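You operate a simulated robot arm through the tools that you are given. There is no shell and no other tool. Be economical: measure what you need, move in short steps, check, and stop when the job is done.

Carry out the task below with a simulated robot arm. There is one attempt and no reset: what you move stays moved.

TASK
Put the sanding block labelled "rough" from the top of the stacked cases on the top of the low table. Fetch the yellow spreader and set it on the top of the low grey case. Put the white wool piece on the right end of the board stack. Take the folded blue cloth and leave it on the top of the timber table. Put the brown socket box on the top of the gauge table. Stack the can that says "W257" from the top of the fitting table on top of the can labelled "W327". Take the yellow wool piece on the top of the timber table and put it away on the top of the tall carton. Do these in any order. Set down upright: white wool piece, yellow wool piece.

It is judged by the outcome, as a careful person would: the job done as asked, and still so three seconds after it is handed in. It fails if anything else is knocked over, pushed out of place, dropped, spilled or broken. Flat cloth is picked up by pressing the open fingertips on it (5 to 10 N) and closing them slowly along it; thin cloth reads only 2 to 8 mm in the jaws.

THE ROBOT
A 6-joint arm with a two-finger gripper on a trunk, on a base that drives. Base frame: it is fixed to the floor where the robot stands at the start and does not move with it; the origin is under the middle of the robot, x ahead of it, y to its left, z up. Lengths are in mm, angles in degrees, forces in N, time in s.
With the tool pointing down near the work surface it reaches from about 100 to 780 mm from the robot's upright axis, wherever it stands. Its first joint turns from -166.0 to 166.0 degrees. Places, roughly: brown socket box (6x6x5 cm) [-1000, -9600, 800]; folded blue cloth (11x7x3 cm) [-1100, -7300, 800]; right end of the board stack [1700, -3400, 300]; sanding block [500, -250, 500]; top of the gauge table (124x24 cm) [-1060, -7520, 800]; top of the low grey case [600, -500, 300]; top of the low table [3100, 0, 600]; top of the tall carton [1800, 700, 600]; top of the timber table [600, -9900, 800]; white wool piece (12x6x8 cm) [1700, 800, 600]; yellow spreader (20x8x4 cm) [500, -300, 600]; yellow wool piece (11x7x8 cm) [100, -9900, 800]. Payload 2.45 kg.
Tool frame: the origin (TCP) lies between the finger pads and is the grasp point; the fingertips stand 26 mm ahead of it; z points along the fingers, y is the line along which they close. Largest opening 96 mm; the body of the gripper starts 69 mm behind the TCP.
Orientation is that of the tool frame in the base frame, as [roll, pitch, yaw] about the fixed x, y, z axes, in that order (R = Rz(yaw) Ry(pitch) Rx(roll)). With the fingers straight down and closing along the base's y, the tool's x points along the base's -x, its y along +y and its z along -z.

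THE INTERFACE
- The arm moves only by the tool apply_moves. Its argument "motion" is one flat list of numbers, 7 for each row, row after row: the shift along the tool's x, y, z in mm, then the turn, a rotation vector about the tool's x, y, z in degrees, then the closure, from 0 (fully open) to 1 (shut). In form: [tx, ty, tz, rx, ry, rz, grip, tx, ty, tz, rx, ry, rz, grip, ...]. A call has 1 to 8 rows; each row is the pose to reach, as a shift and turn from the pose commanded when the call began, along the tool's axes at that moment. Rows are played at 5 a second. More than 50 mm and 8.6 degrees between two rows, or a gripper value outside its range, and nothing of the call is played. Where a pose cannot be reached the arm comes as near as it can. A force on the tool above 40 N (or 10 N above the force at the start of the call, whichever is more), or a blocked arm, ends the call early, and 0.2 s more pass. Each finger halts on what it meets, pressing with about 39 N; the grip force reading is that of the motor and also rises with nothing between the fingers. The clock runs only during rows and for 0.2 s after the last one: add rows that repeat a pose to give the fingers time. It gives the time, the measured TCP pose, the force on the tool (base axes), the opening and the grip force at its end, in the units of the frame above (readings bear some noise), with the torque about the TCP (base axes, N m) and any sound that the robot's microphone picked up.
- Cameras (640 x 400 px; columns grow to the right, rows downward): "scene" is now at [16.7, 111.6, 1046.8]; the picture's right is [-0.52, -0.85, -0.00], its down [-0.47, 0.29, -0.83] and it looks along [0.71, -0.44, -0.55] (base axes); focal length 291 px, centre (320, 200). "wrist" rides on the gripper at [82, 3, -98] in the tool frame; the picture's right is [-0.04, 1.00, 0.00], its down [-0.73, -0.03, -0.68] and it looks along [-0.68, -0.03, 0.73] (tool axes); focal length 256 px, centre (320, 200). There is no depth. A picture from a camera that has moved, and an enlarged one, comes with that camera's place and axes in the base frame and with its lens.
- capture(camera): a new picture of that camera. It takes no simulated time.
- raise_lower(by): slides the trunk up (or, below 0, down) by that many mm; the arm and the scene camera ride with it, the base frame stays. It gives what a move gives, with no picture.
- base_move(legs): drives the robot by 1 to 6 legs, each [ahead, turn to the left] in mm and degrees, along the robot's own axes; the way and the turn of a leg run together, so that a leg with both is an arc; at most 1500 mm and 180 degrees a leg. The arm and the cameras ride along, it lands a little off, and it stops where it bumps. It gives what a move gives.
- turn_head(pan, tilt): turns the head with the scene camera to pan (to the left, within 155 degrees either way) and tilt (down, from -29 to 69), counted from straight ahead of the robot. It gives what a move gives.
- inspect(camera, box): a new picture of the part [left, top, right, bottom] of that camera's present view, enlarged. It takes no simulated time.
- job_done(): hands the job in; it is judged then, once.

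Go step by step. Nothing tells you exact positions but the pictures and the camera data: compare them with the known pose of the tool, close in by small moves and look again before you grip or let go. The budget is 207 turns and 180 pictures, counting those below and the enlarged ones. Unless the task says otherwise, let go and move clear before handing in.

The tools are called by a JSON object that holds its "name" and its "arguments". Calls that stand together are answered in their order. apply_moves: Moves the arm, as the interface text tells. Its arguments: {"type":"object","properties":{"motion":{"type":"array","items":{"type":"number"}}},"required":["motion"]} The other tools are called the same way: raise_lower (by) slides the trunk up or down; base_move (legs) drives the base; turn_head (pan, tilt) turns the head that bears the scene camera; capture (camera) takes a picture; inspect (camera, box) takes an enlarged picture of a part of a camera's view; job_done () hands the job in.

At the start:

```text
time_s: 0.0
ee_pos: [361.4, -377.2, 840.7]
tcp_rot: [179.9, 0.0, -179.9]
force: [0.1, 0.1, 0.3]
torque: [0.02, 0.03, -0.03]
opening: 95.8
finger_force: 0.1
trunk travel left (down, up): [-75.0, 75.0]
robot x, y, heading: [1.4, -1.3, -0.0]
head pan, tilt: [-31.6, 33.6]
```

scene: 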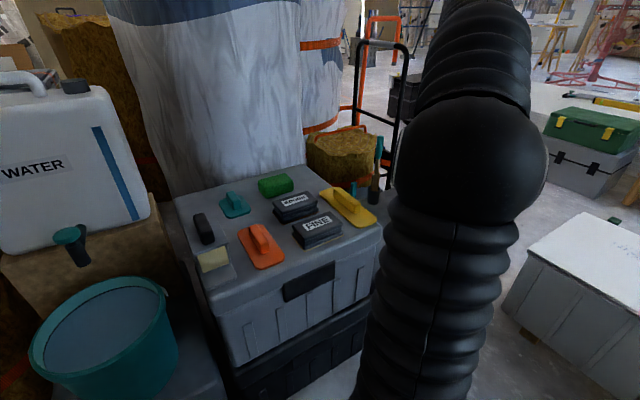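
wrist: 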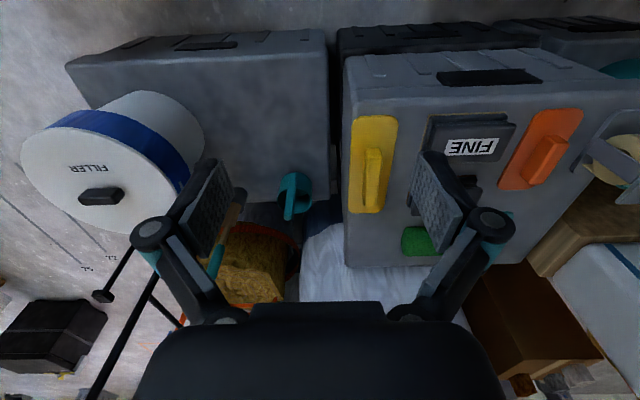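

I see the stacked cases ahead with sanding blocks and the yellow spreader; the low grey case is to their right. I'll look closer at the labels first.

{"name": "inspect", "arguments": {"camera": "scene", "box": [170, 150, 400, 300]}}

{"name": "inspect", "arguments": {"camera": "wrist", "box": [60, 20, 640, 300]}}

```text
2.67 times, centred on (285, 225) of scene
camera zoom: at [16.7, 111.6, 1046.8], right [-0.52, -0.85, 0.0], down [-0.47, 0.29, -0.83], along [0.71, -0.44, -0.55], focal length 776 px, centre (413, 133)
```

zoom: 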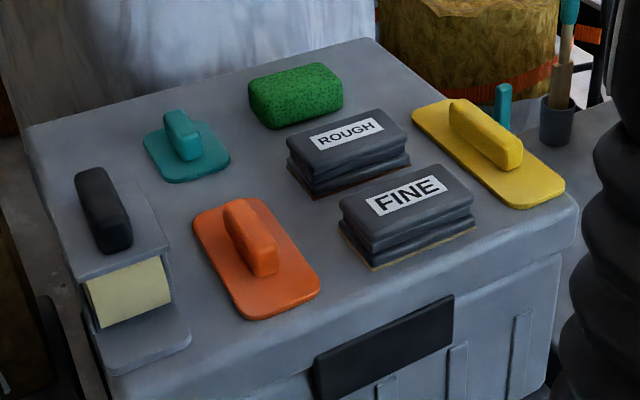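

```text
1.10 times, centred on (350, 160) of wrist
camera zoom: at [279.3, -374.8, 939.0], right [0.04, 1.0, 0.0], down [0.73, -0.03, 0.68], along [0.68, -0.03, -0.73], focal length 282 px, centre (287, 244)
```

zoom: 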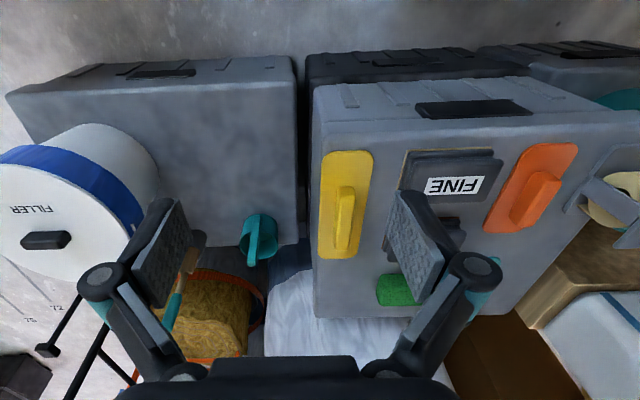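

The rough block lies behind FINE; the yellow spreader handle triangulates to about [540, -299, 605], lying along x. I'll move above it and look.

{"name": "apply_moves", "arguments": {"motion": [-45, 20, 5, 0, 0, 0, 0, -90, 40, 20, 0, 0, 0, 0, -135, 60, 40, 0, 0, 0, 0, -178, 78, 70, 0, 0, 0, 0, -178, 78, 110, 0, 0, 0, 0, -178, 78, 135, 0, 0, 0, 0]}}

{"name": "capture", "arguments": {"camera": "wrist"}}

{"name": "capture", "arguments": {"camera": "scene"}}

```text
refused: row 2 steps farther than a row can; nothing moved
```

```text
175 pictures are left
camera wrist: at [279.3, -374.8, 939.0], right [0.04, 1.0, 0.0], down [0.73, -0.03, 0.68], along [0.68, -0.03, -0.73], focal length 256 px, centre (320, 200)
```

wrist: 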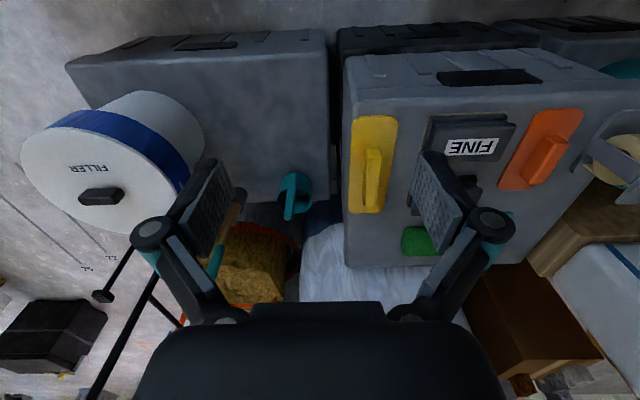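

```text
174 pictures are left
camera scene: at [16.7, 111.6, 1046.8], right [-0.52, -0.85, 0.0], down [-0.47, 0.29, -0.83], along [0.71, -0.44, -0.55], focal length 291 px, centre (320, 200)
```

scene: 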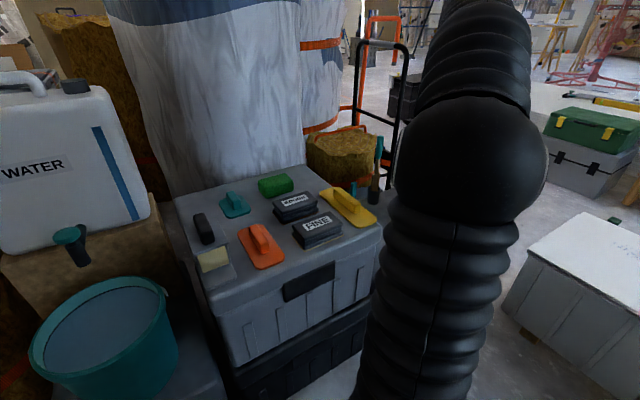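

The step was slightly over 50 mm, so nothing moved; I'll resend with smaller steps.

{"name": "apply_moves", "arguments": {"motion": [-40, 18, 5, 0, 0, 0, 0, -80, 36, 20, 0, 0, 0, 0, -120, 54, 35, 0, 0, 0, 0, -155, 70, 60, 0, 0, 0, 0, -178, 78, 95, 0, 0, 0, 0, -178, 78, 135, 0, 0, 0, 0]}}

{"name": "capture", "arguments": {"camera": "wrist"}}

{"name": "capture", "arguments": {"camera": "scene"}}

```text
time_s: 1.4
ee_pos: [540.8, -301.7, 705.8]
tcp_rot: [180.0, 0.0, 179.9]
force: [1.0, 0.6, 0.7]
torque: [0.02, -0.02, 0.03]
opening: 95.8
finger_force: 0.0
trunk travel left (down, up): [-75.0, 75.0]
robot x, y, heading: [1.0, 0.1, 0.2]
head pan, tilt: [-31.6, 33.6]
```

```text
173 pictures are left
camera wrist: at [458.4, -297.5, 804.0], right [0.04, 1.0, 0.0], down [0.73, -0.03, 0.68], along [0.68, -0.03, -0.73], focal length 256 px, centre (320, 200)
```

wrist: 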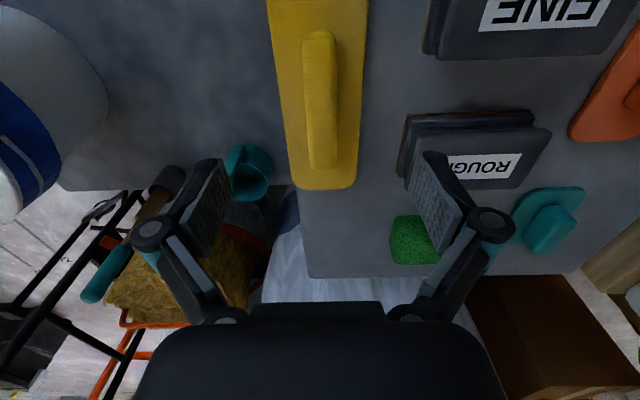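

```text
172 pictures are left
camera scene: at [16.6, 111.7, 1046.8], right [-0.52, -0.85, 0.0], down [-0.47, 0.29, -0.83], along [0.71, -0.44, -0.55], focal length 291 px, centre (320, 200)
```

scene: 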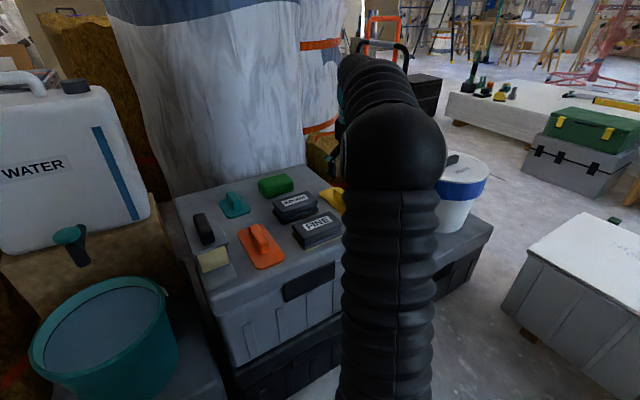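

The handle is centred under the gripper. Descend to straddle it and close.

{"name": "apply_moves", "arguments": {"motion": [0, 3, 45, 0, 0, 0, 0, 0, 3, 80, 0, 0, 0, 0, 0, 3, 96, 0, 0, 0, 0, 0, 3, 96, 0, 0, 0, 0.5, 0, 3, 96, 0, 0, 0, 1, 0, 3, 96, 0, 0, 0, 1]}}

{"name": "capture", "arguments": {"camera": "wrist"}}

```text
time_s: 2.8
ee_pos: [539.5, -299.4, 612.8]
tcp_rot: [-179.8, 0.2, -180.0]
force: [3.2, -6.2, 23.7]
torque: [-0.1, 0.03, 0.35]
opening: 23.3
finger_force: 39.8
trunk travel left (down, up): [-75.0, 75.0]
robot x, y, heading: [-2.4, -0.1, -0.2]
head pan, tilt: [-31.6, 33.6]
```

```text
171 pictures are left
camera wrist: at [457.1, -295.4, 711.1], right [0.04, 1.0, 0.0], down [0.73, -0.03, 0.68], along [0.68, -0.03, -0.73], focal length 256 px, centre (320, 200)
```

wrist: 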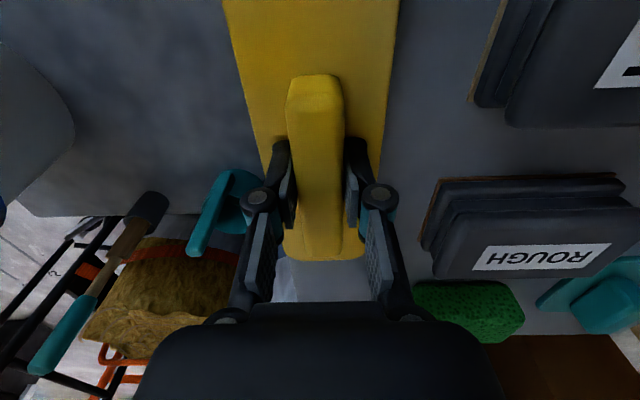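

Gripped at 23 mm, tips touching the plate. Lift and look toward the low grey case.

{"name": "apply_moves", "arguments": {"motion": [0, 0, -30, 0, 0, 0, 1, 0, 0, -75, 0, 0, 0, 1, 0, 0, -120, 0, 0, 0, 1, 25, -40, -125, 0, 0, 0, 1, 50, -80, -125, 0, 0, 0, 1, 75, -120, -125, 0, 0, 0, 1, 75, -165, -125, 0, 0, 0, 1]}}

{"name": "capture", "arguments": {"camera": "wrist"}}

{"name": "turn_head", "arguments": {"pan": -50, "tilt": 45}}

{"name": "capture", "arguments": {"camera": "scene"}}

```text
time_s: 4.4
ee_pos: [463.2, -462.6, 736.4]
tcp_rot: [180.0, 0.0, -180.0]
force: [0.4, 1.2, 0.3]
torque: [-0.02, 0.02, 0.03]
opening: 23.4
finger_force: 39.6
trunk travel left (down, up): [-75.0, 75.0]
robot x, y, heading: [-1.3, 0.2, 0.1]
head pan, tilt: [-31.6, 33.6]
```

```text
170 pictures are left
camera wrist: at [382.2, -459.6, 834.4], right [0.04, 1.0, 0.0], down [0.73, -0.03, 0.68], along [0.68, -0.03, -0.73], focal length 256 px, centre (320, 200)
```

wrist: 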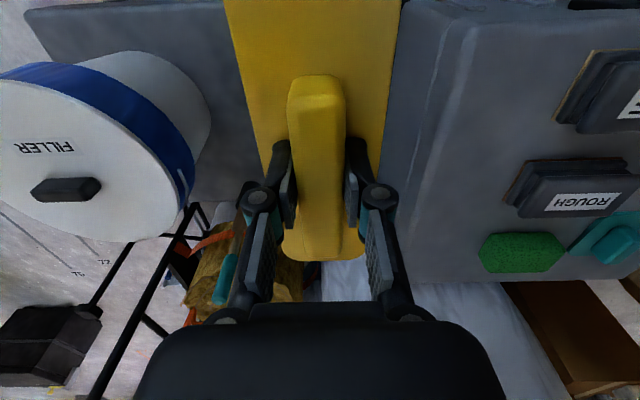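

```text
time_s: 5.2
ee_pos: [464.7, -461.4, 736.3]
tcp_rot: [-180.0, 0.0, 179.9]
force: [-0.2, 1.3, -0.7]
torque: [0.03, 0.03, 0.01]
opening: 23.2
finger_force: 39.1
trunk travel left (down, up): [-75.0, 75.0]
robot x, y, heading: [-3.0, -1.0, 0.1]
head pan, tilt: [-50.0, 45.0]
```

```text
169 pictures are left
camera scene: at [-6.6, 95.7, 1029.9], right [-0.77, -0.64, 0.0], down [-0.45, 0.54, -0.71], along [0.46, -0.54, -0.71], focal length 291 px, centre (320, 200)
```

scene: 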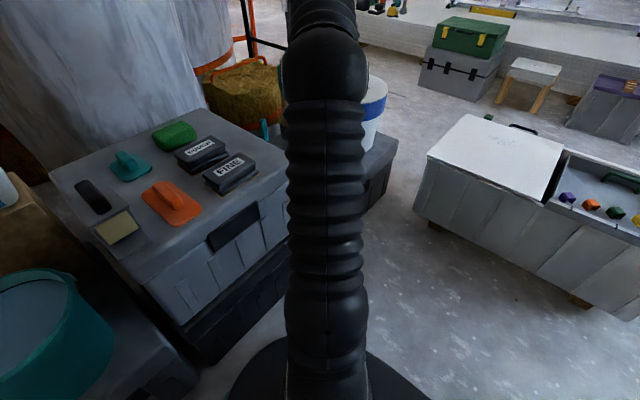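

Low case top is at about z≈340, free strip y −640…−380 between stacked cases and the filler bucket. I'll retract the arm and shift the base right so that the arm comes in straight.

{"name": "apply_moves", "arguments": {"motion": [10, 45, -5, 0, 0, 0, 1, 20, 90, -10, 0, 0, 0, 1, 30, 135, -15, 0, 0, 0, 1, 45, 180, -20, 0, 0, 0, 1, 60, 225, -20, 0, 0, 0, 1, 75, 270, -20, 0, 0, 0, 1, 90, 315, -20, 0, 0, 0, 1, 90, 360, -20, 0, 0, 0, 1]}}

{"name": "base_move", "arguments": {"legs": [[0, -90], [470, 0], [0, 90]]}}

{"name": "turn_head", "arguments": {"pan": -25, "tilt": 40}}

{"name": "capture", "arguments": {"camera": "scene"}}

{"name": "capture", "arguments": {"camera": "wrist"}}

```text
time_s: 7.0
ee_pos: [372.0, -104.6, 754.1]
tcp_rot: [180.0, 0.0, 180.0]
force: [-1.1, 0.2, -1.9]
torque: [0.02, 0.02, 0.01]
opening: 23.0
finger_force: 39.1
trunk travel left (down, up): [-75.0, 75.0]
robot x, y, heading: [1.6, 3.5, 0.0]
head pan, tilt: [-50.0, 45.0]
```

```text
time_s: 17.5
ee_pos: [358.9, -566.1, 753.7]
tcp_rot: [180.0, 0.0, 179.5]
force: [-0.7, -0.1, -2.9]
torque: [0.01, 0.02, 0.02]
opening: 23.5
finger_force: 38.9
trunk travel left (down, up): [-75.0, 75.0]
robot x, y, heading: [-11.0, -456.8, -0.6]
head pan, tilt: [-50.0, 45.0]
```

```text
time_s: 18.4
ee_pos: [359.3, -564.9, 755.0]
tcp_rot: [-179.9, 0.1, 179.6]
force: [1.9, 0.7, -1.8]
torque: [-0.04, 0.0, -0.01]
opening: 23.3
finger_force: 38.6
trunk travel left (down, up): [-75.0, 75.0]
robot x, y, heading: [-14.6, -460.2, -0.7]
head pan, tilt: [-25.0, 40.0]
```

```text
168 pictures are left
camera scene: at [5.8, -336.4, 1037.1], right [-0.43, -0.9, 0.0], down [-0.58, 0.28, -0.77], along [0.69, -0.33, -0.64], focal length 291 px, centre (320, 200)
```

scene: 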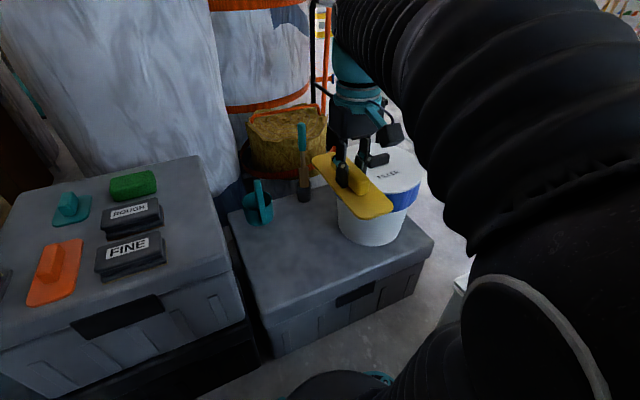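

```text
167 pictures are left
camera wrist: at [277.4, -561.5, 852.5], right [0.05, 1.0, 0.0], down [0.73, -0.03, 0.68], along [0.68, -0.03, -0.73], focal length 256 px, centre (320, 200)
```

wrist: 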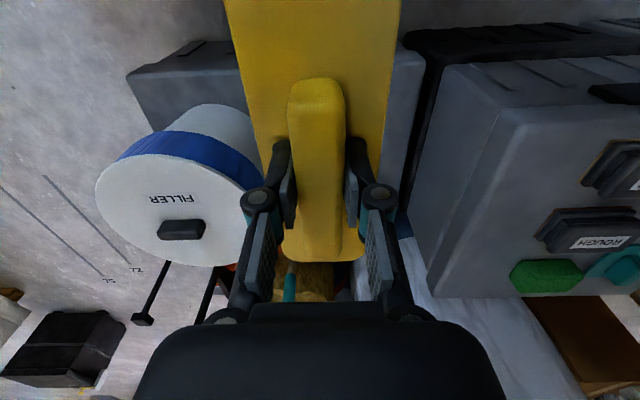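

Clear view: the low case spans x≈405–850, y≈−920…−370, with the bucket beyond y<−690, cup at [742,−453]. I'll set the spreader at about [530,−525].

{"name": "apply_moves", "arguments": {"motion": [-30, 38, 0, 0, 0, 0, 1, -75, 38, 15, 0, 0, 0, 1, -120, 38, 30, 0, 0, 0, 1, -165, 38, 50, 0, 0, 0, 1, -170, 38, 95, 0, 0, 0, 1, -170, 38, 140, 0, 0, 0, 1, -170, 38, 185, 0, 0, 0, 1, -170, 38, 230, 0, 0, 0, 1]}}

{"name": "capture", "arguments": {"camera": "scene"}}

{"name": "capture", "arguments": {"camera": "wrist"}}

```text
time_s: 20.2
ee_pos: [528.9, -526.7, 523.0]
tcp_rot: [180.0, 0.1, 179.6]
force: [0.2, -0.1, -1.6]
torque: [0.05, 0.01, -0.03]
opening: 23.0
finger_force: 39.5
trunk travel left (down, up): [-75.0, 75.0]
robot x, y, heading: [-11.9, -459.6, -0.4]
head pan, tilt: [-25.0, 40.0]
```

```text
166 pictures are left
camera scene: at [5.8, -336.3, 1037.2], right [-0.43, -0.9, 0.0], down [-0.58, 0.28, -0.77], along [0.69, -0.33, -0.64], focal length 291 px, centre (320, 200)
```

scene: 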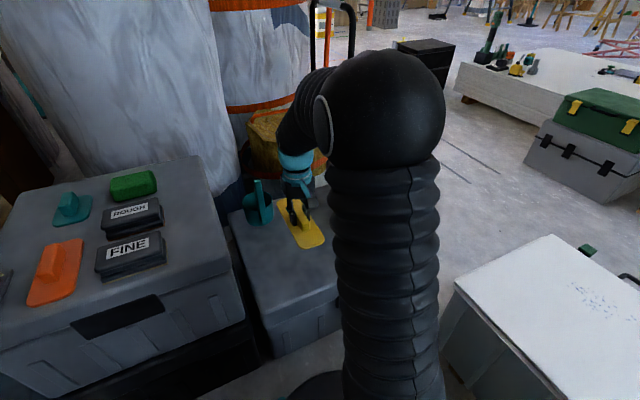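

```text
165 pictures are left
camera wrist: at [447.1, -523.2, 621.8], right [0.05, 1.0, 0.0], down [0.73, -0.03, 0.68], along [0.68, -0.03, -0.73], focal length 256 px, centre (320, 200)
```

wrist: 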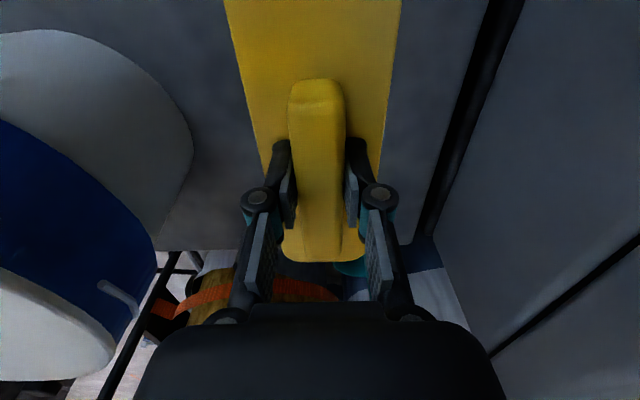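

Clear on all sides; descend slowly until contact.

{"name": "apply_moves", "arguments": {"motion": [0, 0, 45, 0, 0, 0, 1, 0, 0, 85, 0, 0, 0, 1, 0, 0, 110, 0, 0, 0, 1, 0, 0, 120, 0, 0, 0, 1, 0, 0, 130, 0, 0, 0, 1]}}

{"name": "capture", "arguments": {"camera": "scene"}}

```text
time_s: 21.4
ee_pos: [527.6, -528.7, 394.1]
tcp_rot: [180.0, 0.0, 179.6]
force: [-0.4, -0.9, -0.8]
torque: [0.01, 0.01, 0.01]
opening: 22.9
finger_force: 38.8
trunk travel left (down, up): [-75.0, 75.0]
robot x, y, heading: [-12.8, -460.0, -0.4]
head pan, tilt: [-25.0, 40.0]
```

```text
164 pictures are left
camera scene: at [5.9, -336.3, 1037.1], right [-0.43, -0.9, 0.0], down [-0.58, 0.28, -0.77], along [0.69, -0.33, -0.64], focal length 291 px, centre (320, 200)
```

scene: 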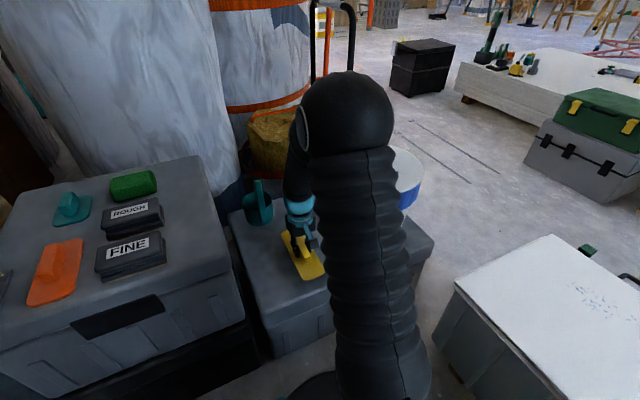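

{"name": "apply_moves", "arguments": {"motion": [0, 0, 8, 0, 0, 0, 1, 0, 0, 16, 0, 0, 0, 1, 0, 0, 24, 0, 0, 0, 1, 0, 0, 32, 0, 0, 0, 1, 0, 0, 40, 0, 0, 0, 1, 0, 0, 48, 0, 0, 0, 1, 0, 0, 56, 0, 0, 0, 1, 0, 0, 64, 0, 0, 0, 1]}}

```text
time_s: 22.8
ee_pos: [530.0, -530.0, 353.2]
tcp_rot: [-180.0, 0.2, 179.7]
force: [-5.2, 1.8, 25.0]
torque: [0.07, 0.95, 0.0]
opening: 23.2
finger_force: 39.0
trunk travel left (down, up): [-75.0, 75.0]
robot x, y, heading: [-14.1, -459.1, -0.3]
head pan, tilt: [-25.0, 40.0]
stopped in row 6: the force on the tool passed its limit at 52 N (the readings are from after the stop); the commanded pose is now the measured one
```

Contact at z 353. Release and raise, then look.

{"name": "apply_moves", "arguments": {"motion": [0, 0, -3, 0, 0, 0, 1, 0, 0, -3, 0, 0, 0, 0.4, 0, 0, -3, 0, 0, 0, 0.4, 0, 0, -30, 0, 0, 0, 0.4, 0, 0, -75, 0, 0, 0, 0.2, 0, 0, -120, 0, 0, 0, 0, 0, 0, -165, 0, 0, 0, 0, 0, 0, -210, 0, 0, 0, 0]}}

{"name": "capture", "arguments": {"camera": "wrist"}}

{"name": "apply_moves", "arguments": {"motion": [0, 0, -50, 0, 0, 0, 0, 0, 0, -100, 0, 0, 0, 0, 0, 0, -150, 0, 0, 0, 0]}}

{"name": "capture", "arguments": {"camera": "scene"}}

{"name": "capture", "arguments": {"camera": "wrist"}}

```text
time_s: 24.6
ee_pos: [530.6, -531.0, 562.3]
tcp_rot: [180.0, 0.0, 179.6]
force: [0.5, -0.3, 1.2]
torque: [0.0, 0.03, -0.03]
opening: 95.9
finger_force: 0.1
trunk travel left (down, up): [-75.0, 75.0]
robot x, y, heading: [-11.9, -461.6, -0.3]
head pan, tilt: [-25.0, 40.0]
```

```text
163 pictures are left
camera wrist: at [449.5, -527.2, 660.1], right [0.05, 1.0, 0.0], down [0.73, -0.03, 0.68], along [0.68, -0.03, -0.73], focal length 256 px, centre (320, 200)
```

wrist: 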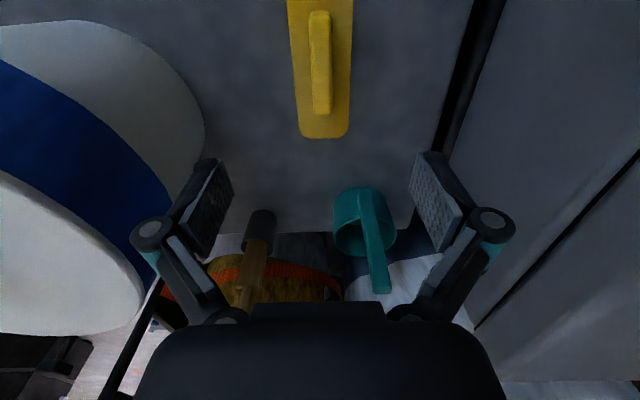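

```text
time_s: 25.4
ee_pos: [532.4, -530.3, 711.5]
tcp_rot: [180.0, 0.0, 179.6]
force: [0.2, 0.0, -0.8]
torque: [-0.01, 0.01, -0.03]
opening: 95.9
finger_force: 0.0
trunk travel left (down, up): [-75.0, 75.0]
robot x, y, heading: [-15.2, -461.2, -0.4]
head pan, tilt: [-25.0, 40.0]
```

```text
162 pictures are left
camera scene: at [6.0, -336.3, 1037.1], right [-0.43, -0.9, 0.0], down [-0.58, 0.28, -0.77], along [0.69, -0.33, -0.64], focal length 291 px, centre (320, 200)
```

scene: 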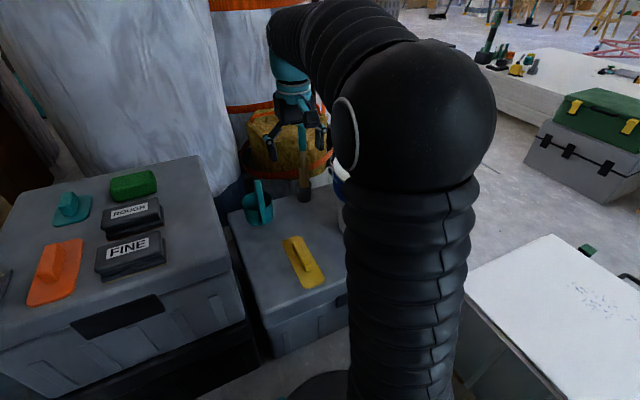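

```text
161 pictures are left
camera wrist: at [450.4, -527.1, 809.5], right [0.05, 1.0, 0.0], down [0.73, -0.03, 0.68], along [0.68, -0.03, -0.73], focal length 256 px, centre (320, 200)
```

wrist: 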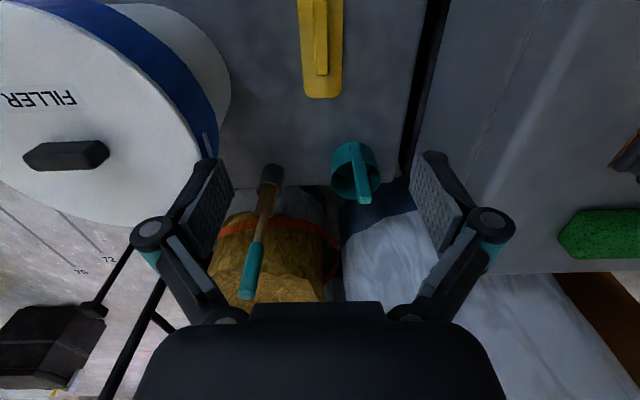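

Spreader is set. Rough block is near [588,−167], its long side along y, so I turn the gripper 90° while moving over it.

{"name": "apply_moves", "arguments": {"motion": [-7, 45, -10, 0, 0, -8, 0, -14, 90, -20, 0, 0, -16, 0, -21, 135, -30, 0, 0, -24, 0, -28, 180, -30, 0, 0, -32, 0, -35, 225, -30, 0, 0, -40, 0, -42, 270, -30, 0, 0, -48, 0, -49, 315, -30, 0, 0, -56, 0, -56, 350, -30, 0, 0, -64, 0]}}

{"name": "apply_moves", "arguments": {"motion": [0, 0, 0, 0, 0, -8, 0, 0, 0, 0, 0, 0, -16, 0, 0, 0, 0, 0, 0, -24, 0, 0, 0, 0, 0, 0, -26, 0]}}

{"name": "capture", "arguments": {"camera": "wrist"}}

{"name": "capture", "arguments": {"camera": "scene"}}

```text
time_s: 27.2
ee_pos: [586.3, -180.3, 743.0]
tcp_rot: [-179.9, -0.1, -116.2]
force: [-0.8, -0.8, -0.2]
torque: [0.06, 0.02, -0.04]
opening: 95.9
finger_force: 0.0
trunk travel left (down, up): [-75.0, 75.0]
robot x, y, heading: [-12.5, -462.9, -0.6]
head pan, tilt: [-25.0, 40.0]
```

```text
time_s: 28.2
ee_pos: [586.3, -179.4, 740.4]
tcp_rot: [-179.9, 0.1, -90.3]
force: [0.2, 0.0, 0.2]
torque: [0.01, -0.02, 0.01]
opening: 95.7
finger_force: 0.1
trunk travel left (down, up): [-75.0, 75.0]
robot x, y, heading: [-13.5, -456.6, -0.5]
head pan, tilt: [-25.0, 40.0]
```

```text
160 pictures are left
camera wrist: at [583.5, -261.3, 839.4], right [-1.0, 0.04, 0.0], down [0.03, 0.73, 0.68], along [0.03, 0.68, -0.73], focal length 256 px, centre (320, 200)
```

wrist: 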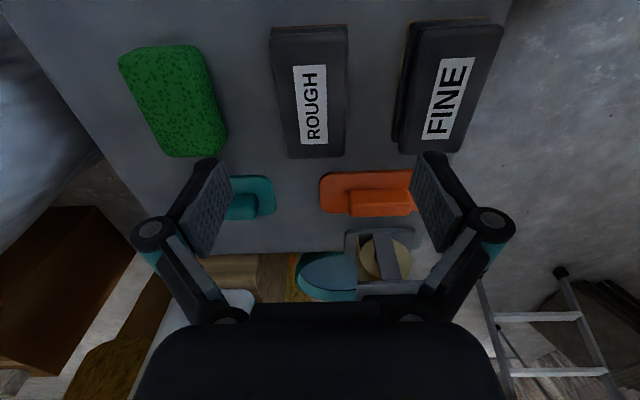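

```text
159 pictures are left
camera scene: at [5.9, -336.2, 1037.1], right [-0.43, -0.9, 0.0], down [-0.58, 0.28, -0.77], along [0.69, -0.33, -0.64], focal length 291 px, centre (320, 200)
```

scene: 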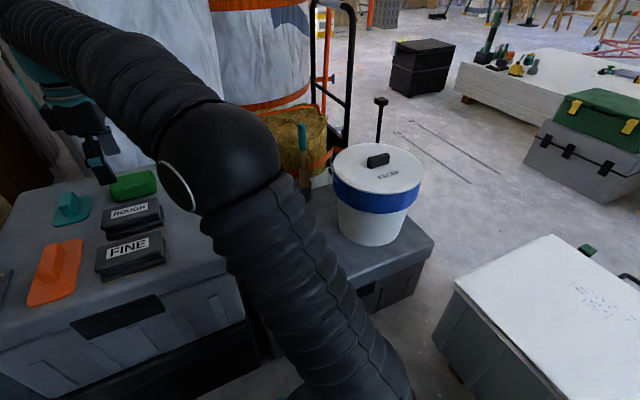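

Rough block centre refined to [594,−167], 60 wide in x. Align and descend, then close.

{"name": "apply_moves", "arguments": {"motion": [-12, -8, 20, 0, 0, 0, 0, -12, -8, 65, 0, 0, 0, 0, -12, -8, 100, 0, 0, 0, 0, -12, -8, 120, 0, 0, 0, 0]}}

{"name": "capture", "arguments": {"camera": "wrist"}}

```text
time_s: 29.2
ee_pos: [595.0, -168.4, 620.8]
tcp_rot: [-179.8, 0.0, -90.4]
force: [-0.2, 0.4, 0.3]
torque: [0.04, -0.01, -0.01]
opening: 96.1
finger_force: 0.0
trunk travel left (down, up): [-75.0, 75.0]
robot x, y, heading: [-11.0, -458.6, -0.3]
head pan, tilt: [-25.0, 40.0]
```

```text
158 pictures are left
camera wrist: at [591.5, -250.4, 719.0], right [-1.0, 0.05, 0.0], down [0.03, 0.73, 0.68], along [0.03, 0.68, -0.73], focal length 256 px, centre (320, 200)
```

wrist: 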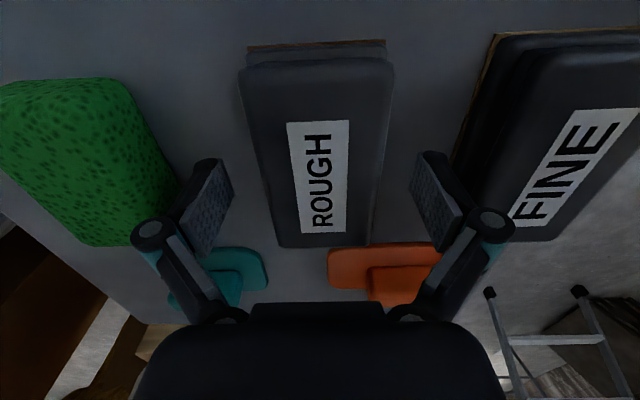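

{"name": "apply_moves", "arguments": {"motion": [0, 0, 10, 0, 0, 0, 0, 0, 0, 14, 0, 0, 0, 0, 0, 0, 14, 0, 0, 0, 0.3, 0, 0, 14, 0, 0, 0, 0.6, 0, 0, 14, 0, 0, 0, 1, 0, 0, 14, 0, 0, 0, 1]}}

{"name": "apply_moves", "arguments": {"motion": [0, 0, -20, 0, 0, 0, 1, 0, 0, -60, 0, 0, 0, 1, 0, 0, -105, 0, 0, 0, 1, 0, 0, -150, 0, 0, 0, 1]}}

{"name": "capture", "arguments": {"camera": "wrist"}}

```text
time_s: 30.6
ee_pos: [594.9, -169.1, 608.0]
tcp_rot: [-179.8, 0.0, -90.4]
force: [-0.6, -0.8, 0.3]
torque: [0.03, -0.04, 0.02]
opening: 64.4
finger_force: 39.2
trunk travel left (down, up): [-75.0, 75.0]
robot x, y, heading: [-12.8, -457.4, -0.4]
head pan, tilt: [-25.0, 40.0]
```

```text
time_s: 31.6
ee_pos: [595.3, -169.1, 756.2]
tcp_rot: [-179.9, -0.2, -90.4]
force: [0.1, 0.6, -2.1]
torque: [0.0, 0.06, -0.02]
opening: 64.4
finger_force: 38.7
trunk travel left (down, up): [-75.0, 75.0]
robot x, y, heading: [-12.8, -458.9, -0.6]
head pan, tilt: [-25.0, 40.0]
```

```text
157 pictures are left
camera wrist: at [592.7, -249.9, 855.4], right [-1.0, 0.05, 0.0], down [0.03, 0.73, 0.68], along [0.03, 0.68, -0.73], focal length 256 px, centre (320, 200)
```

wrist: 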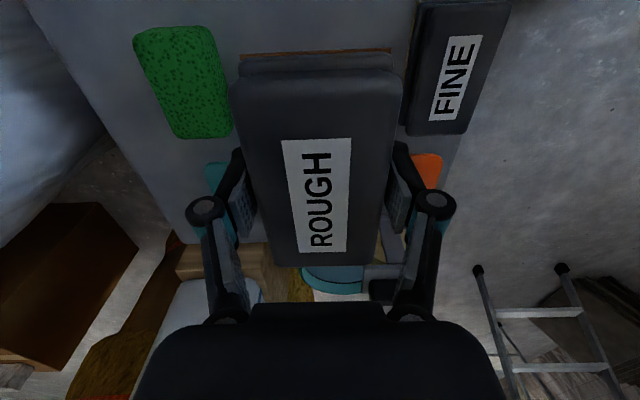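

Block held (64 mm). Retract the arm before driving, then look around for a route.

{"name": "apply_moves", "arguments": {"motion": [34, 33, -5, 0, 0, 0, 1, 68, 66, -10, 0, 0, 0, 1, 102, 99, -15, 0, 0, 0, 1, 136, 132, -20, 0, 0, 0, 1, 170, 165, -25, 0, 0, 0, 1, 204, 198, -30, 0, 0, 0, 1, 238, 231, -30, 0, 0, 0, 1, 272, 264, -30, 0, 0, 0, 1]}}

{"name": "turn_head", "arguments": {"pan": 60, "tilt": 15}}

{"name": "capture", "arguments": {"camera": "scene"}}

{"name": "turn_head", "arguments": {"pan": -45, "tilt": 12}}

{"name": "capture", "arguments": {"camera": "scene"}}

{"name": "turn_head", "arguments": {"pan": -120, "tilt": 15}}

{"name": "capture", "arguments": {"camera": "scene"}}

```text
time_s: 33.4
ee_pos: [330.0, -437.2, 787.4]
tcp_rot: [180.0, 0.0, -90.4]
force: [0.3, -0.2, -0.6]
torque: [0.02, 0.04, 0.0]
opening: 64.6
finger_force: 39.1
trunk travel left (down, up): [-75.0, 75.0]
robot x, y, heading: [-10.1, -458.3, -0.2]
head pan, tilt: [-25.0, 40.0]
```

```text
time_s: 35.0
ee_pos: [329.5, -437.7, 787.9]
tcp_rot: [-179.8, 0.0, -90.4]
force: [0.2, -0.1, -1.3]
torque: [-0.03, -0.01, -0.01]
opening: 64.6
finger_force: 38.9
trunk travel left (down, up): [-75.0, 75.0]
robot x, y, heading: [-14.1, -458.7, -0.4]
head pan, tilt: [60.0, 15.0]
```

```text
156 pictures are left
camera scene: at [-23.7, -219.3, 1076.6], right [0.86, -0.51, 0.0], down [-0.13, -0.22, -0.97], along [0.49, 0.83, -0.26], focal length 291 px, centre (320, 200)
```

scene: 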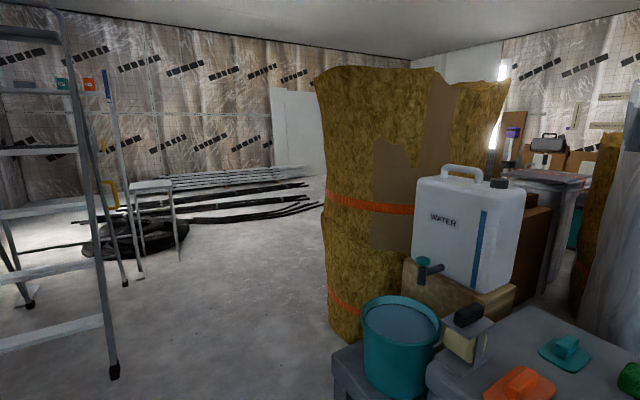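

```text
time_s: 36.8
ee_pos: [330.6, -437.1, 788.1]
tcp_rot: [-180.0, 0.0, -90.5]
force: [-0.3, -0.3, -1.2]
torque: [0.02, -0.03, -0.02]
opening: 64.6
finger_force: 39.0
trunk travel left (down, up): [-75.0, 75.0]
robot x, y, heading: [-16.0, -457.9, -0.4]
head pan, tilt: [-45.0, 12.0]
```

```text
155 pictures are left
camera scene: at [-5.5, -366.2, 1081.6], right [-0.71, -0.7, 0.0], down [-0.15, 0.15, -0.98], along [0.69, -0.7, -0.21], focal length 291 px, centre (320, 200)
```

scene: 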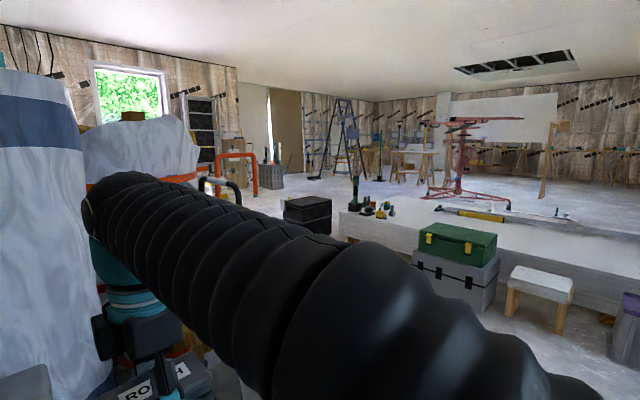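

```text
time_s: 38.3
ee_pos: [329.8, -436.8, 788.2]
tcp_rot: [-179.9, -0.1, -90.5]
force: [-0.8, -0.3, -1.2]
torque: [0.01, 0.0, -0.02]
opening: 64.4
finger_force: 39.3
trunk travel left (down, up): [-75.0, 75.0]
robot x, y, heading: [-13.3, -460.4, -0.6]
head pan, tilt: [-120.0, 15.0]
```

```text
154 pictures are left
camera scene: at [-118.2, -380.5, 1076.7], right [-0.86, 0.51, 0.0], down [0.13, 0.22, -0.97], along [-0.49, -0.83, -0.26], focal length 291 px, centre (320, 200)
```

scene: 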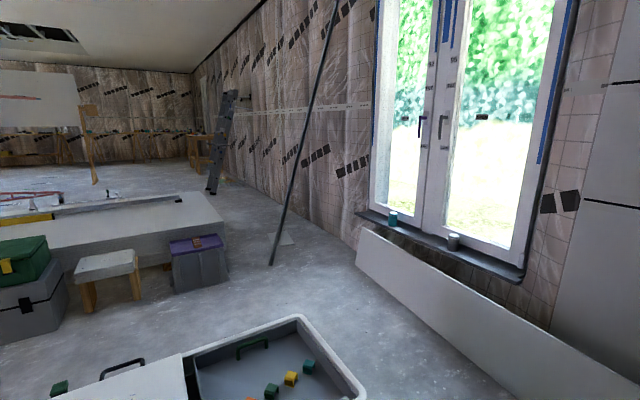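

The chest, low case and stack block the direct way; the open route to the east side seems to be north around the insulation column. I'll drive north and look.

{"name": "base_move", "arguments": {"legs": [[0, 86], [1000, 0], [900, 0], [0, -60]]}}

{"name": "turn_head", "arguments": {"pan": 0, "tilt": 15}}

{"name": "capture", "arguments": {"camera": "scene"}}

{"name": "turn_head", "arguments": {"pan": -65, "tilt": 20}}

{"name": "capture", "arguments": {"camera": "scene"}}

```text
time_s: 54.2
ee_pos: [434.5, 1613.2, 787.5]
tcp_rot: [-180.0, 0.0, -65.0]
force: [0.4, -0.6, -1.2]
torque: [-0.03, -0.02, -0.02]
opening: 64.6
finger_force: 38.9
trunk travel left (down, up): [-75.0, 75.0]
robot x, y, heading: [138.2, 1449.6, 25.1]
head pan, tilt: [-120.0, 15.0]
```

```text
time_s: 56.2
ee_pos: [435.2, 1613.3, 787.2]
tcp_rot: [-179.9, -0.1, -64.9]
force: [-0.4, 0.3, -1.7]
torque: [0.01, 0.0, 0.02]
opening: 64.2
finger_force: 38.9
trunk travel left (down, up): [-75.0, 75.0]
robot x, y, heading: [132.4, 1446.7, 25.2]
head pan, tilt: [0.0, 15.0]
```

```text
153 pictures are left
camera scene: at [98.9, 1604.3, 1076.7], right [0.42, -0.91, 0.0], down [-0.23, -0.11, -0.97], along [0.87, 0.41, -0.26], focal length 291 px, centre (320, 200)
```

scene: 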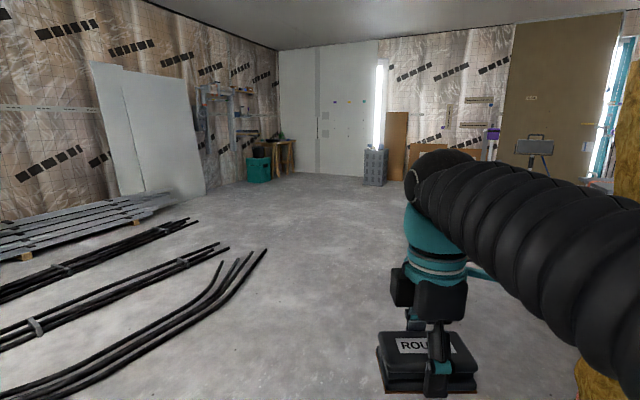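

```text
time_s: 57.5
ee_pos: [435.7, 1612.8, 787.9]
tcp_rot: [-179.8, 0.0, -64.9]
force: [-1.1, 0.0, -1.1]
torque: [0.03, -0.02, 0.02]
opening: 64.2
finger_force: 39.5
trunk travel left (down, up): [-75.0, 75.0]
robot x, y, heading: [134.9, 1447.8, 24.9]
head pan, tilt: [-65.0, 20.0]
```

```text
152 pictures are left
camera scene: at [85.8, 1505.1, 1068.5], right [-0.64, -0.77, 0.0], down [-0.26, 0.22, -0.94], along [0.72, -0.6, -0.34], focal length 291 px, centre (320, 200)
```

scene: 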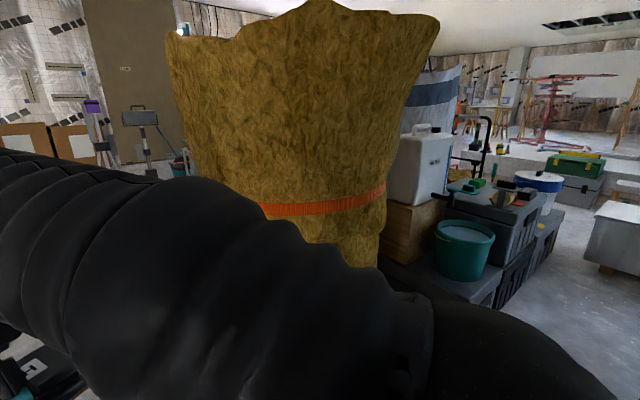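

Open floor to the northeast. Drive east past the column, then look south.

{"name": "base_move", "arguments": {"legs": [[0, -12], [1400, 0], [0, -50]]}}

{"name": "turn_head", "arguments": {"pan": 0, "tilt": 20}}

{"name": "capture", "arguments": {"camera": "scene"}}

{"name": "turn_head", "arguments": {"pan": -70, "tilt": 25}}

{"name": "capture", "arguments": {"camera": "scene"}}

```text
time_s: 67.5
ee_pos: [1766.3, 1555.6, 787.8]
tcp_rot: [-179.9, 0.0, -128.1]
force: [0.0, -0.4, -1.3]
torque: [0.01, 0.03, 0.02]
opening: 64.3
finger_force: 39.1
trunk travel left (down, up): [-75.0, 75.0]
robot x, y, heading: [1484.9, 1750.2, -37.8]
head pan, tilt: [-65.0, 20.0]
```

```text
time_s: 68.8
ee_pos: [1766.8, 1555.1, 787.7]
tcp_rot: [-180.0, 0.0, -128.1]
force: [0.3, 0.4, -2.0]
torque: [0.03, 0.0, 0.03]
opening: 64.6
finger_force: 39.0
trunk travel left (down, up): [-75.0, 75.0]
robot x, y, heading: [1483.7, 1749.2, -38.1]
head pan, tilt: [0.0, 20.0]
```

```text
151 pictures are left
camera scene: at [1607.7, 1852.5, 1068.5], right [-0.62, -0.79, 0.0], down [-0.27, 0.21, -0.94], along [0.74, -0.58, -0.34], focal length 291 px, centre (320, 200)
```

scene: 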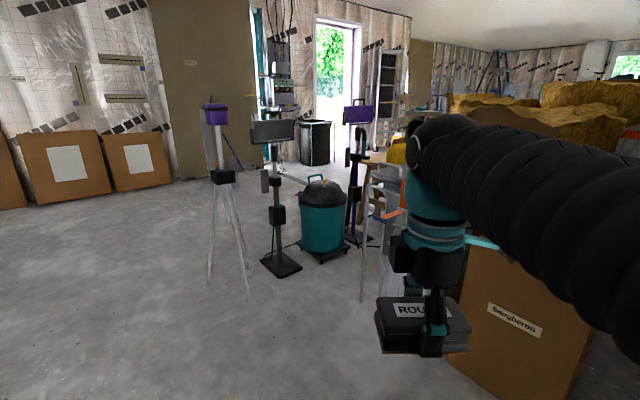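

```text
time_s: 70.2
ee_pos: [1766.7, 1556.9, 787.8]
tcp_rot: [-179.9, 0.0, -128.1]
force: [0.4, 0.3, -2.2]
torque: [0.01, 0.0, 0.0]
opening: 64.3
finger_force: 39.0
trunk travel left (down, up): [-75.0, 75.0]
robot x, y, heading: [1481.6, 1751.5, -37.9]
head pan, tilt: [-70.0, 25.0]
```

```text
150 pictures are left
camera scene: at [1505.9, 1822.5, 1060.4], right [-0.95, 0.31, 0.0], down [0.13, 0.4, -0.91], along [-0.28, -0.86, -0.42], focal length 291 px, centre (320, 200)
```

scene: 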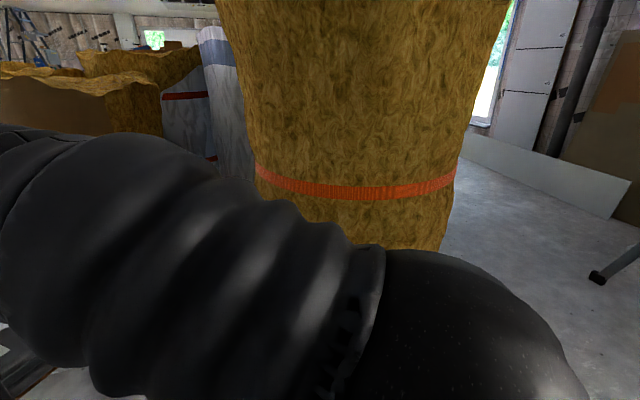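

The carton labelled "Smegheran" is south; the low table lies beyond work lights. The arm blocks the view, so swing it to the robot's left side and look again.

{"name": "apply_moves", "arguments": {"motion": [-45, 12, 0, 0, 0, 0, 1, -89, 30, 0, 0, 0, 0, 1, -131, 54, 0, 0, 0, 0, 1, -169, 84, 0, 0, 0, 0, 1, -202, 118, 0, 0, 0, 0, 1, -230, 156, 0, 0, 0, 0, 1, -252, 198, 0, 0, 0, 0, 1, -268, 243, 0, 0, 0, 0, 1]}}

{"name": "turn_head", "arguments": {"pan": -15, "tilt": 20}}

{"name": "capture", "arguments": {"camera": "scene"}}

{"name": "turn_head", "arguments": {"pan": -60, "tilt": 25}}

{"name": "capture", "arguments": {"camera": "scene"}}

```text
time_s: 72.0
ee_pos: [1738.8, 1912.9, 783.6]
tcp_rot: [179.8, -0.1, -128.4]
force: [-0.7, -0.3, -0.5]
torque: [0.0, 0.01, 0.04]
opening: 64.7
finger_force: 39.0
trunk travel left (down, up): [-75.0, 75.0]
robot x, y, heading: [1480.8, 1753.8, -38.2]
head pan, tilt: [-70.0, 25.0]
```

```text
time_s: 73.3
ee_pos: [1740.8, 1915.0, 785.3]
tcp_rot: [-179.8, 0.1, -128.0]
force: [0.0, -0.8, -1.2]
torque: [0.02, -0.02, 0.0]
opening: 64.3
finger_force: 39.0
trunk travel left (down, up): [-75.0, 75.0]
robot x, y, heading: [1485.3, 1748.3, -37.9]
head pan, tilt: [-15.0, 20.0]
```

```text
149 pictures are left
camera scene: at [1590.4, 1835.6, 1068.5], right [-0.8, -0.6, 0.0], down [-0.21, 0.27, -0.94], along [0.56, -0.75, -0.34], focal length 291 px, centre (320, 200)
```

scene: 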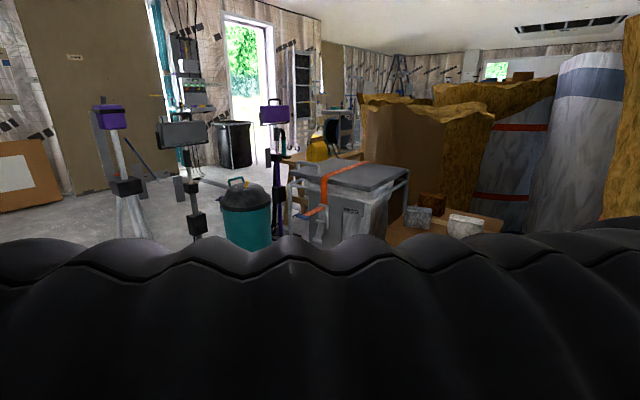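

```text
time_s: 74.4
ee_pos: [1740.5, 1912.8, 784.5]
tcp_rot: [-179.9, -0.2, -128.2]
force: [-1.2, -0.3, -1.8]
torque: [0.01, -0.01, 0.01]
opening: 64.4
finger_force: 39.1
trunk travel left (down, up): [-75.0, 75.0]
robot x, y, heading: [1484.1, 1747.0, -38.1]
head pan, tilt: [-60.0, 25.0]
```

```text
148 pictures are left
camera scene: at [1546.4, 1818.5, 1062.4], right [-0.99, -0.13, 0.0], down [-0.05, 0.4, -0.92], along [0.12, -0.91, -0.4], focal length 291 px, centre (320, 200)
```

scene: 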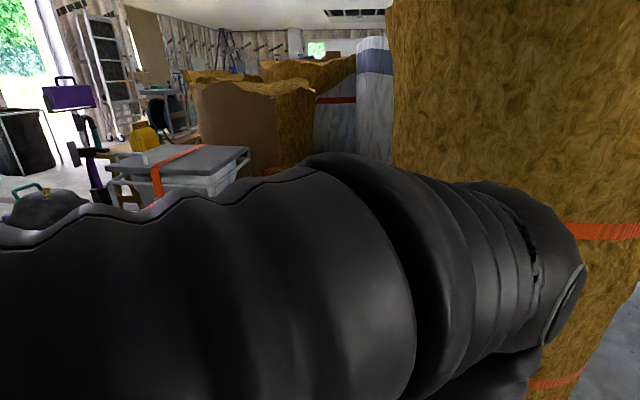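

White wool sits on the carton at ≈[1728,800]; the low table (yellow jug on it) sits behind the table-saw and lights. I'll circle around the lights on the east side.

{"name": "base_move", "arguments": {"legs": [[0, 46], [1200, 0], [1200, 0], [0, -98]]}}

{"name": "turn_head", "arguments": {"pan": -20, "tilt": 18}}

{"name": "capture", "arguments": {"camera": "scene"}}

```text
time_s: 92.5
ee_pos: [4135.2, 1988.2, 783.2]
tcp_rot: [-180.0, -0.5, 178.2]
force: [-0.3, 0.2, -1.7]
torque: [0.0, 0.01, 0.0]
opening: 64.2
finger_force: 39.0
trunk travel left (down, up): [-75.0, 75.0]
robot x, y, heading: [3849.4, 2097.8, -91.6]
head pan, tilt: [-60.0, 25.0]
```

```text
time_s: 93.5
ee_pos: [4135.6, 1987.1, 783.1]
tcp_rot: [-179.9, -0.4, 178.2]
force: [0.3, -0.7, -1.0]
torque: [-0.05, 0.01, 0.0]
opening: 64.5
finger_force: 39.2
trunk travel left (down, up): [-75.0, 75.0]
robot x, y, heading: [3852.4, 2095.2, -91.4]
head pan, tilt: [-20.0, 18.0]
```

```text
147 pictures are left
camera scene: at [3975.6, 2065.0, 1071.8], right [-0.93, 0.37, 0.0], down [0.11, 0.29, -0.95], along [-0.35, -0.88, -0.31], focal length 291 px, centre (320, 200)
```

scene: 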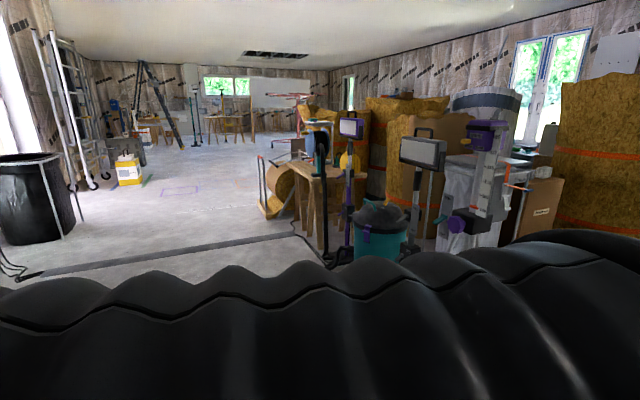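

The low table is in view with open floor to its east. Drive south toward it.

{"name": "base_move", "arguments": {"legs": [[1000, 0], [650, 0]]}}

{"name": "turn_head", "arguments": {"pan": -45, "tilt": 30}}

{"name": "capture", "arguments": {"camera": "scene"}}

```text
time_s: 102.0
ee_pos: [4060.9, 331.4, 783.3]
tcp_rot: [-180.0, -0.4, 177.5]
force: [0.5, 0.1, -2.5]
torque: [-0.03, -0.01, 0.0]
opening: 64.4
finger_force: 38.8
trunk travel left (down, up): [-75.0, 75.0]
robot x, y, heading: [3778.5, 444.0, -92.6]
head pan, tilt: [-20.0, 18.0]
```

```text
time_s: 102.8
ee_pos: [4061.2, 330.5, 781.9]
tcp_rot: [-180.0, -0.5, 177.4]
force: [-0.1, -0.8, -1.9]
torque: [0.02, -0.02, 0.01]
opening: 64.4
finger_force: 39.3
trunk travel left (down, up): [-75.0, 75.0]
robot x, y, heading: [3775.8, 444.3, -92.7]
head pan, tilt: [-45.0, 30.0]
```

```text
146 pictures are left
camera scene: at [3874.5, 433.1, 1053.2], right [-0.7, 0.71, 0.0], down [0.35, 0.35, -0.87], along [-0.62, -0.61, -0.49], focal length 291 px, centre (320, 200)
```

scene: 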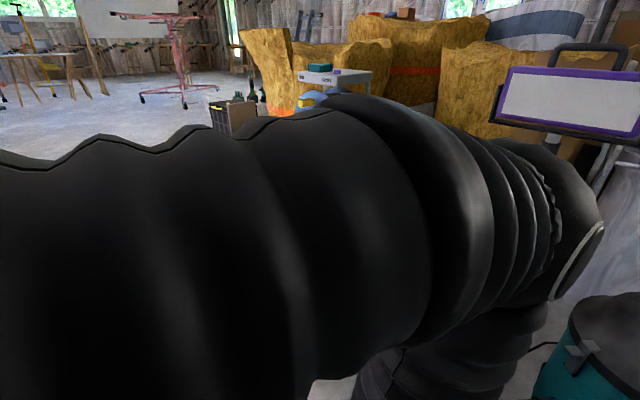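

The elbow blocks the view; turn the base so the table is at front-left and stretch the arm to front-right.

{"name": "base_move", "arguments": {"legs": [[0, -94]]}}

{"name": "apply_moves", "arguments": {"motion": [36, -31, 0, 0, 0, 0, 1, 72, -62, 0, 0, 0, 0, 1, 108, -93, 0, 0, 0, 0, 1, 144, -124, 0, 0, 0, 0, 1, 180, -155, 0, 0, 0, 0, 1, 216, -186, 0, 0, 0, 0, 1, 252, -217, 0, 0, 0, 0, 1, 288, -248, 0, 0, 0, 0, 1]}}

{"name": "turn_head", "arguments": {"pan": 35, "tilt": 30}}

{"name": "capture", "arguments": {"camera": "scene"}}

{"name": "capture", "arguments": {"camera": "wrist"}}

```text
time_s: 107.2
ee_pos: [3645.1, 169.0, 782.5]
tcp_rot: [-180.0, -0.5, 83.3]
force: [-0.2, 0.2, -1.7]
torque: [0.01, 0.03, -0.03]
opening: 64.4
finger_force: 38.9
trunk travel left (down, up): [-75.0, 75.0]
robot x, y, heading: [3777.3, 443.1, 173.1]
head pan, tilt: [-45.0, 30.0]
```

```text
time_s: 109.0
ee_pos: [3434.5, 482.4, 785.5]
tcp_rot: [-179.9, -0.4, 83.3]
force: [0.0, 0.0, -1.3]
torque: [-0.02, 0.03, 0.01]
opening: 64.3
finger_force: 39.0
trunk travel left (down, up): [-75.0, 75.0]
robot x, y, heading: [3776.5, 442.6, 173.4]
head pan, tilt: [-45.0, 30.0]
```

```text
time_s: 110.6
ee_pos: [3434.0, 482.0, 785.4]
tcp_rot: [-180.0, -0.5, 83.3]
force: [-0.5, -0.5, -0.9]
torque: [0.0, 0.02, -0.01]
opening: 64.4
finger_force: 38.8
trunk travel left (down, up): [-75.0, 75.0]
robot x, y, heading: [3774.8, 447.0, 173.2]
head pan, tilt: [35.0, 30.0]
```

```text
145 pictures are left
camera scene: at [3740.3, 237.3, 1052.5], right [-0.47, 0.88, 0.0], down [0.44, 0.24, -0.87], along [-0.76, -0.41, -0.5], focal length 291 px, centre (320, 200)
```

scene: 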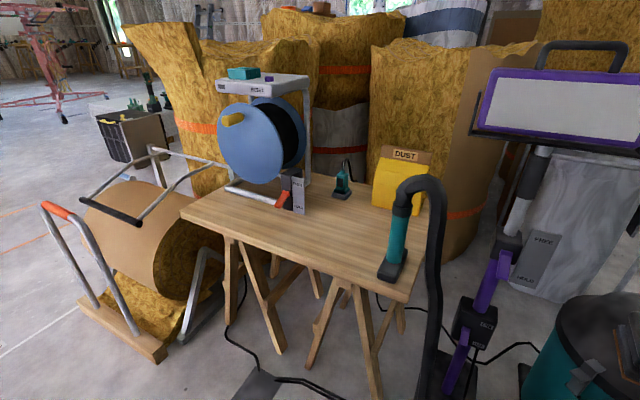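

```text
144 pictures are left
camera wrist: at [3447.3, 561.8, 884.8], right [0.99, -0.16, 0.0], down [-0.12, -0.73, 0.67], along [-0.11, -0.66, -0.74], focal length 256 px, centre (320, 200)
```

wrist: 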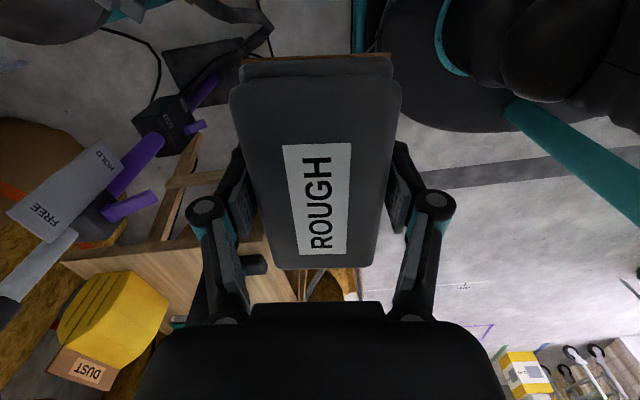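

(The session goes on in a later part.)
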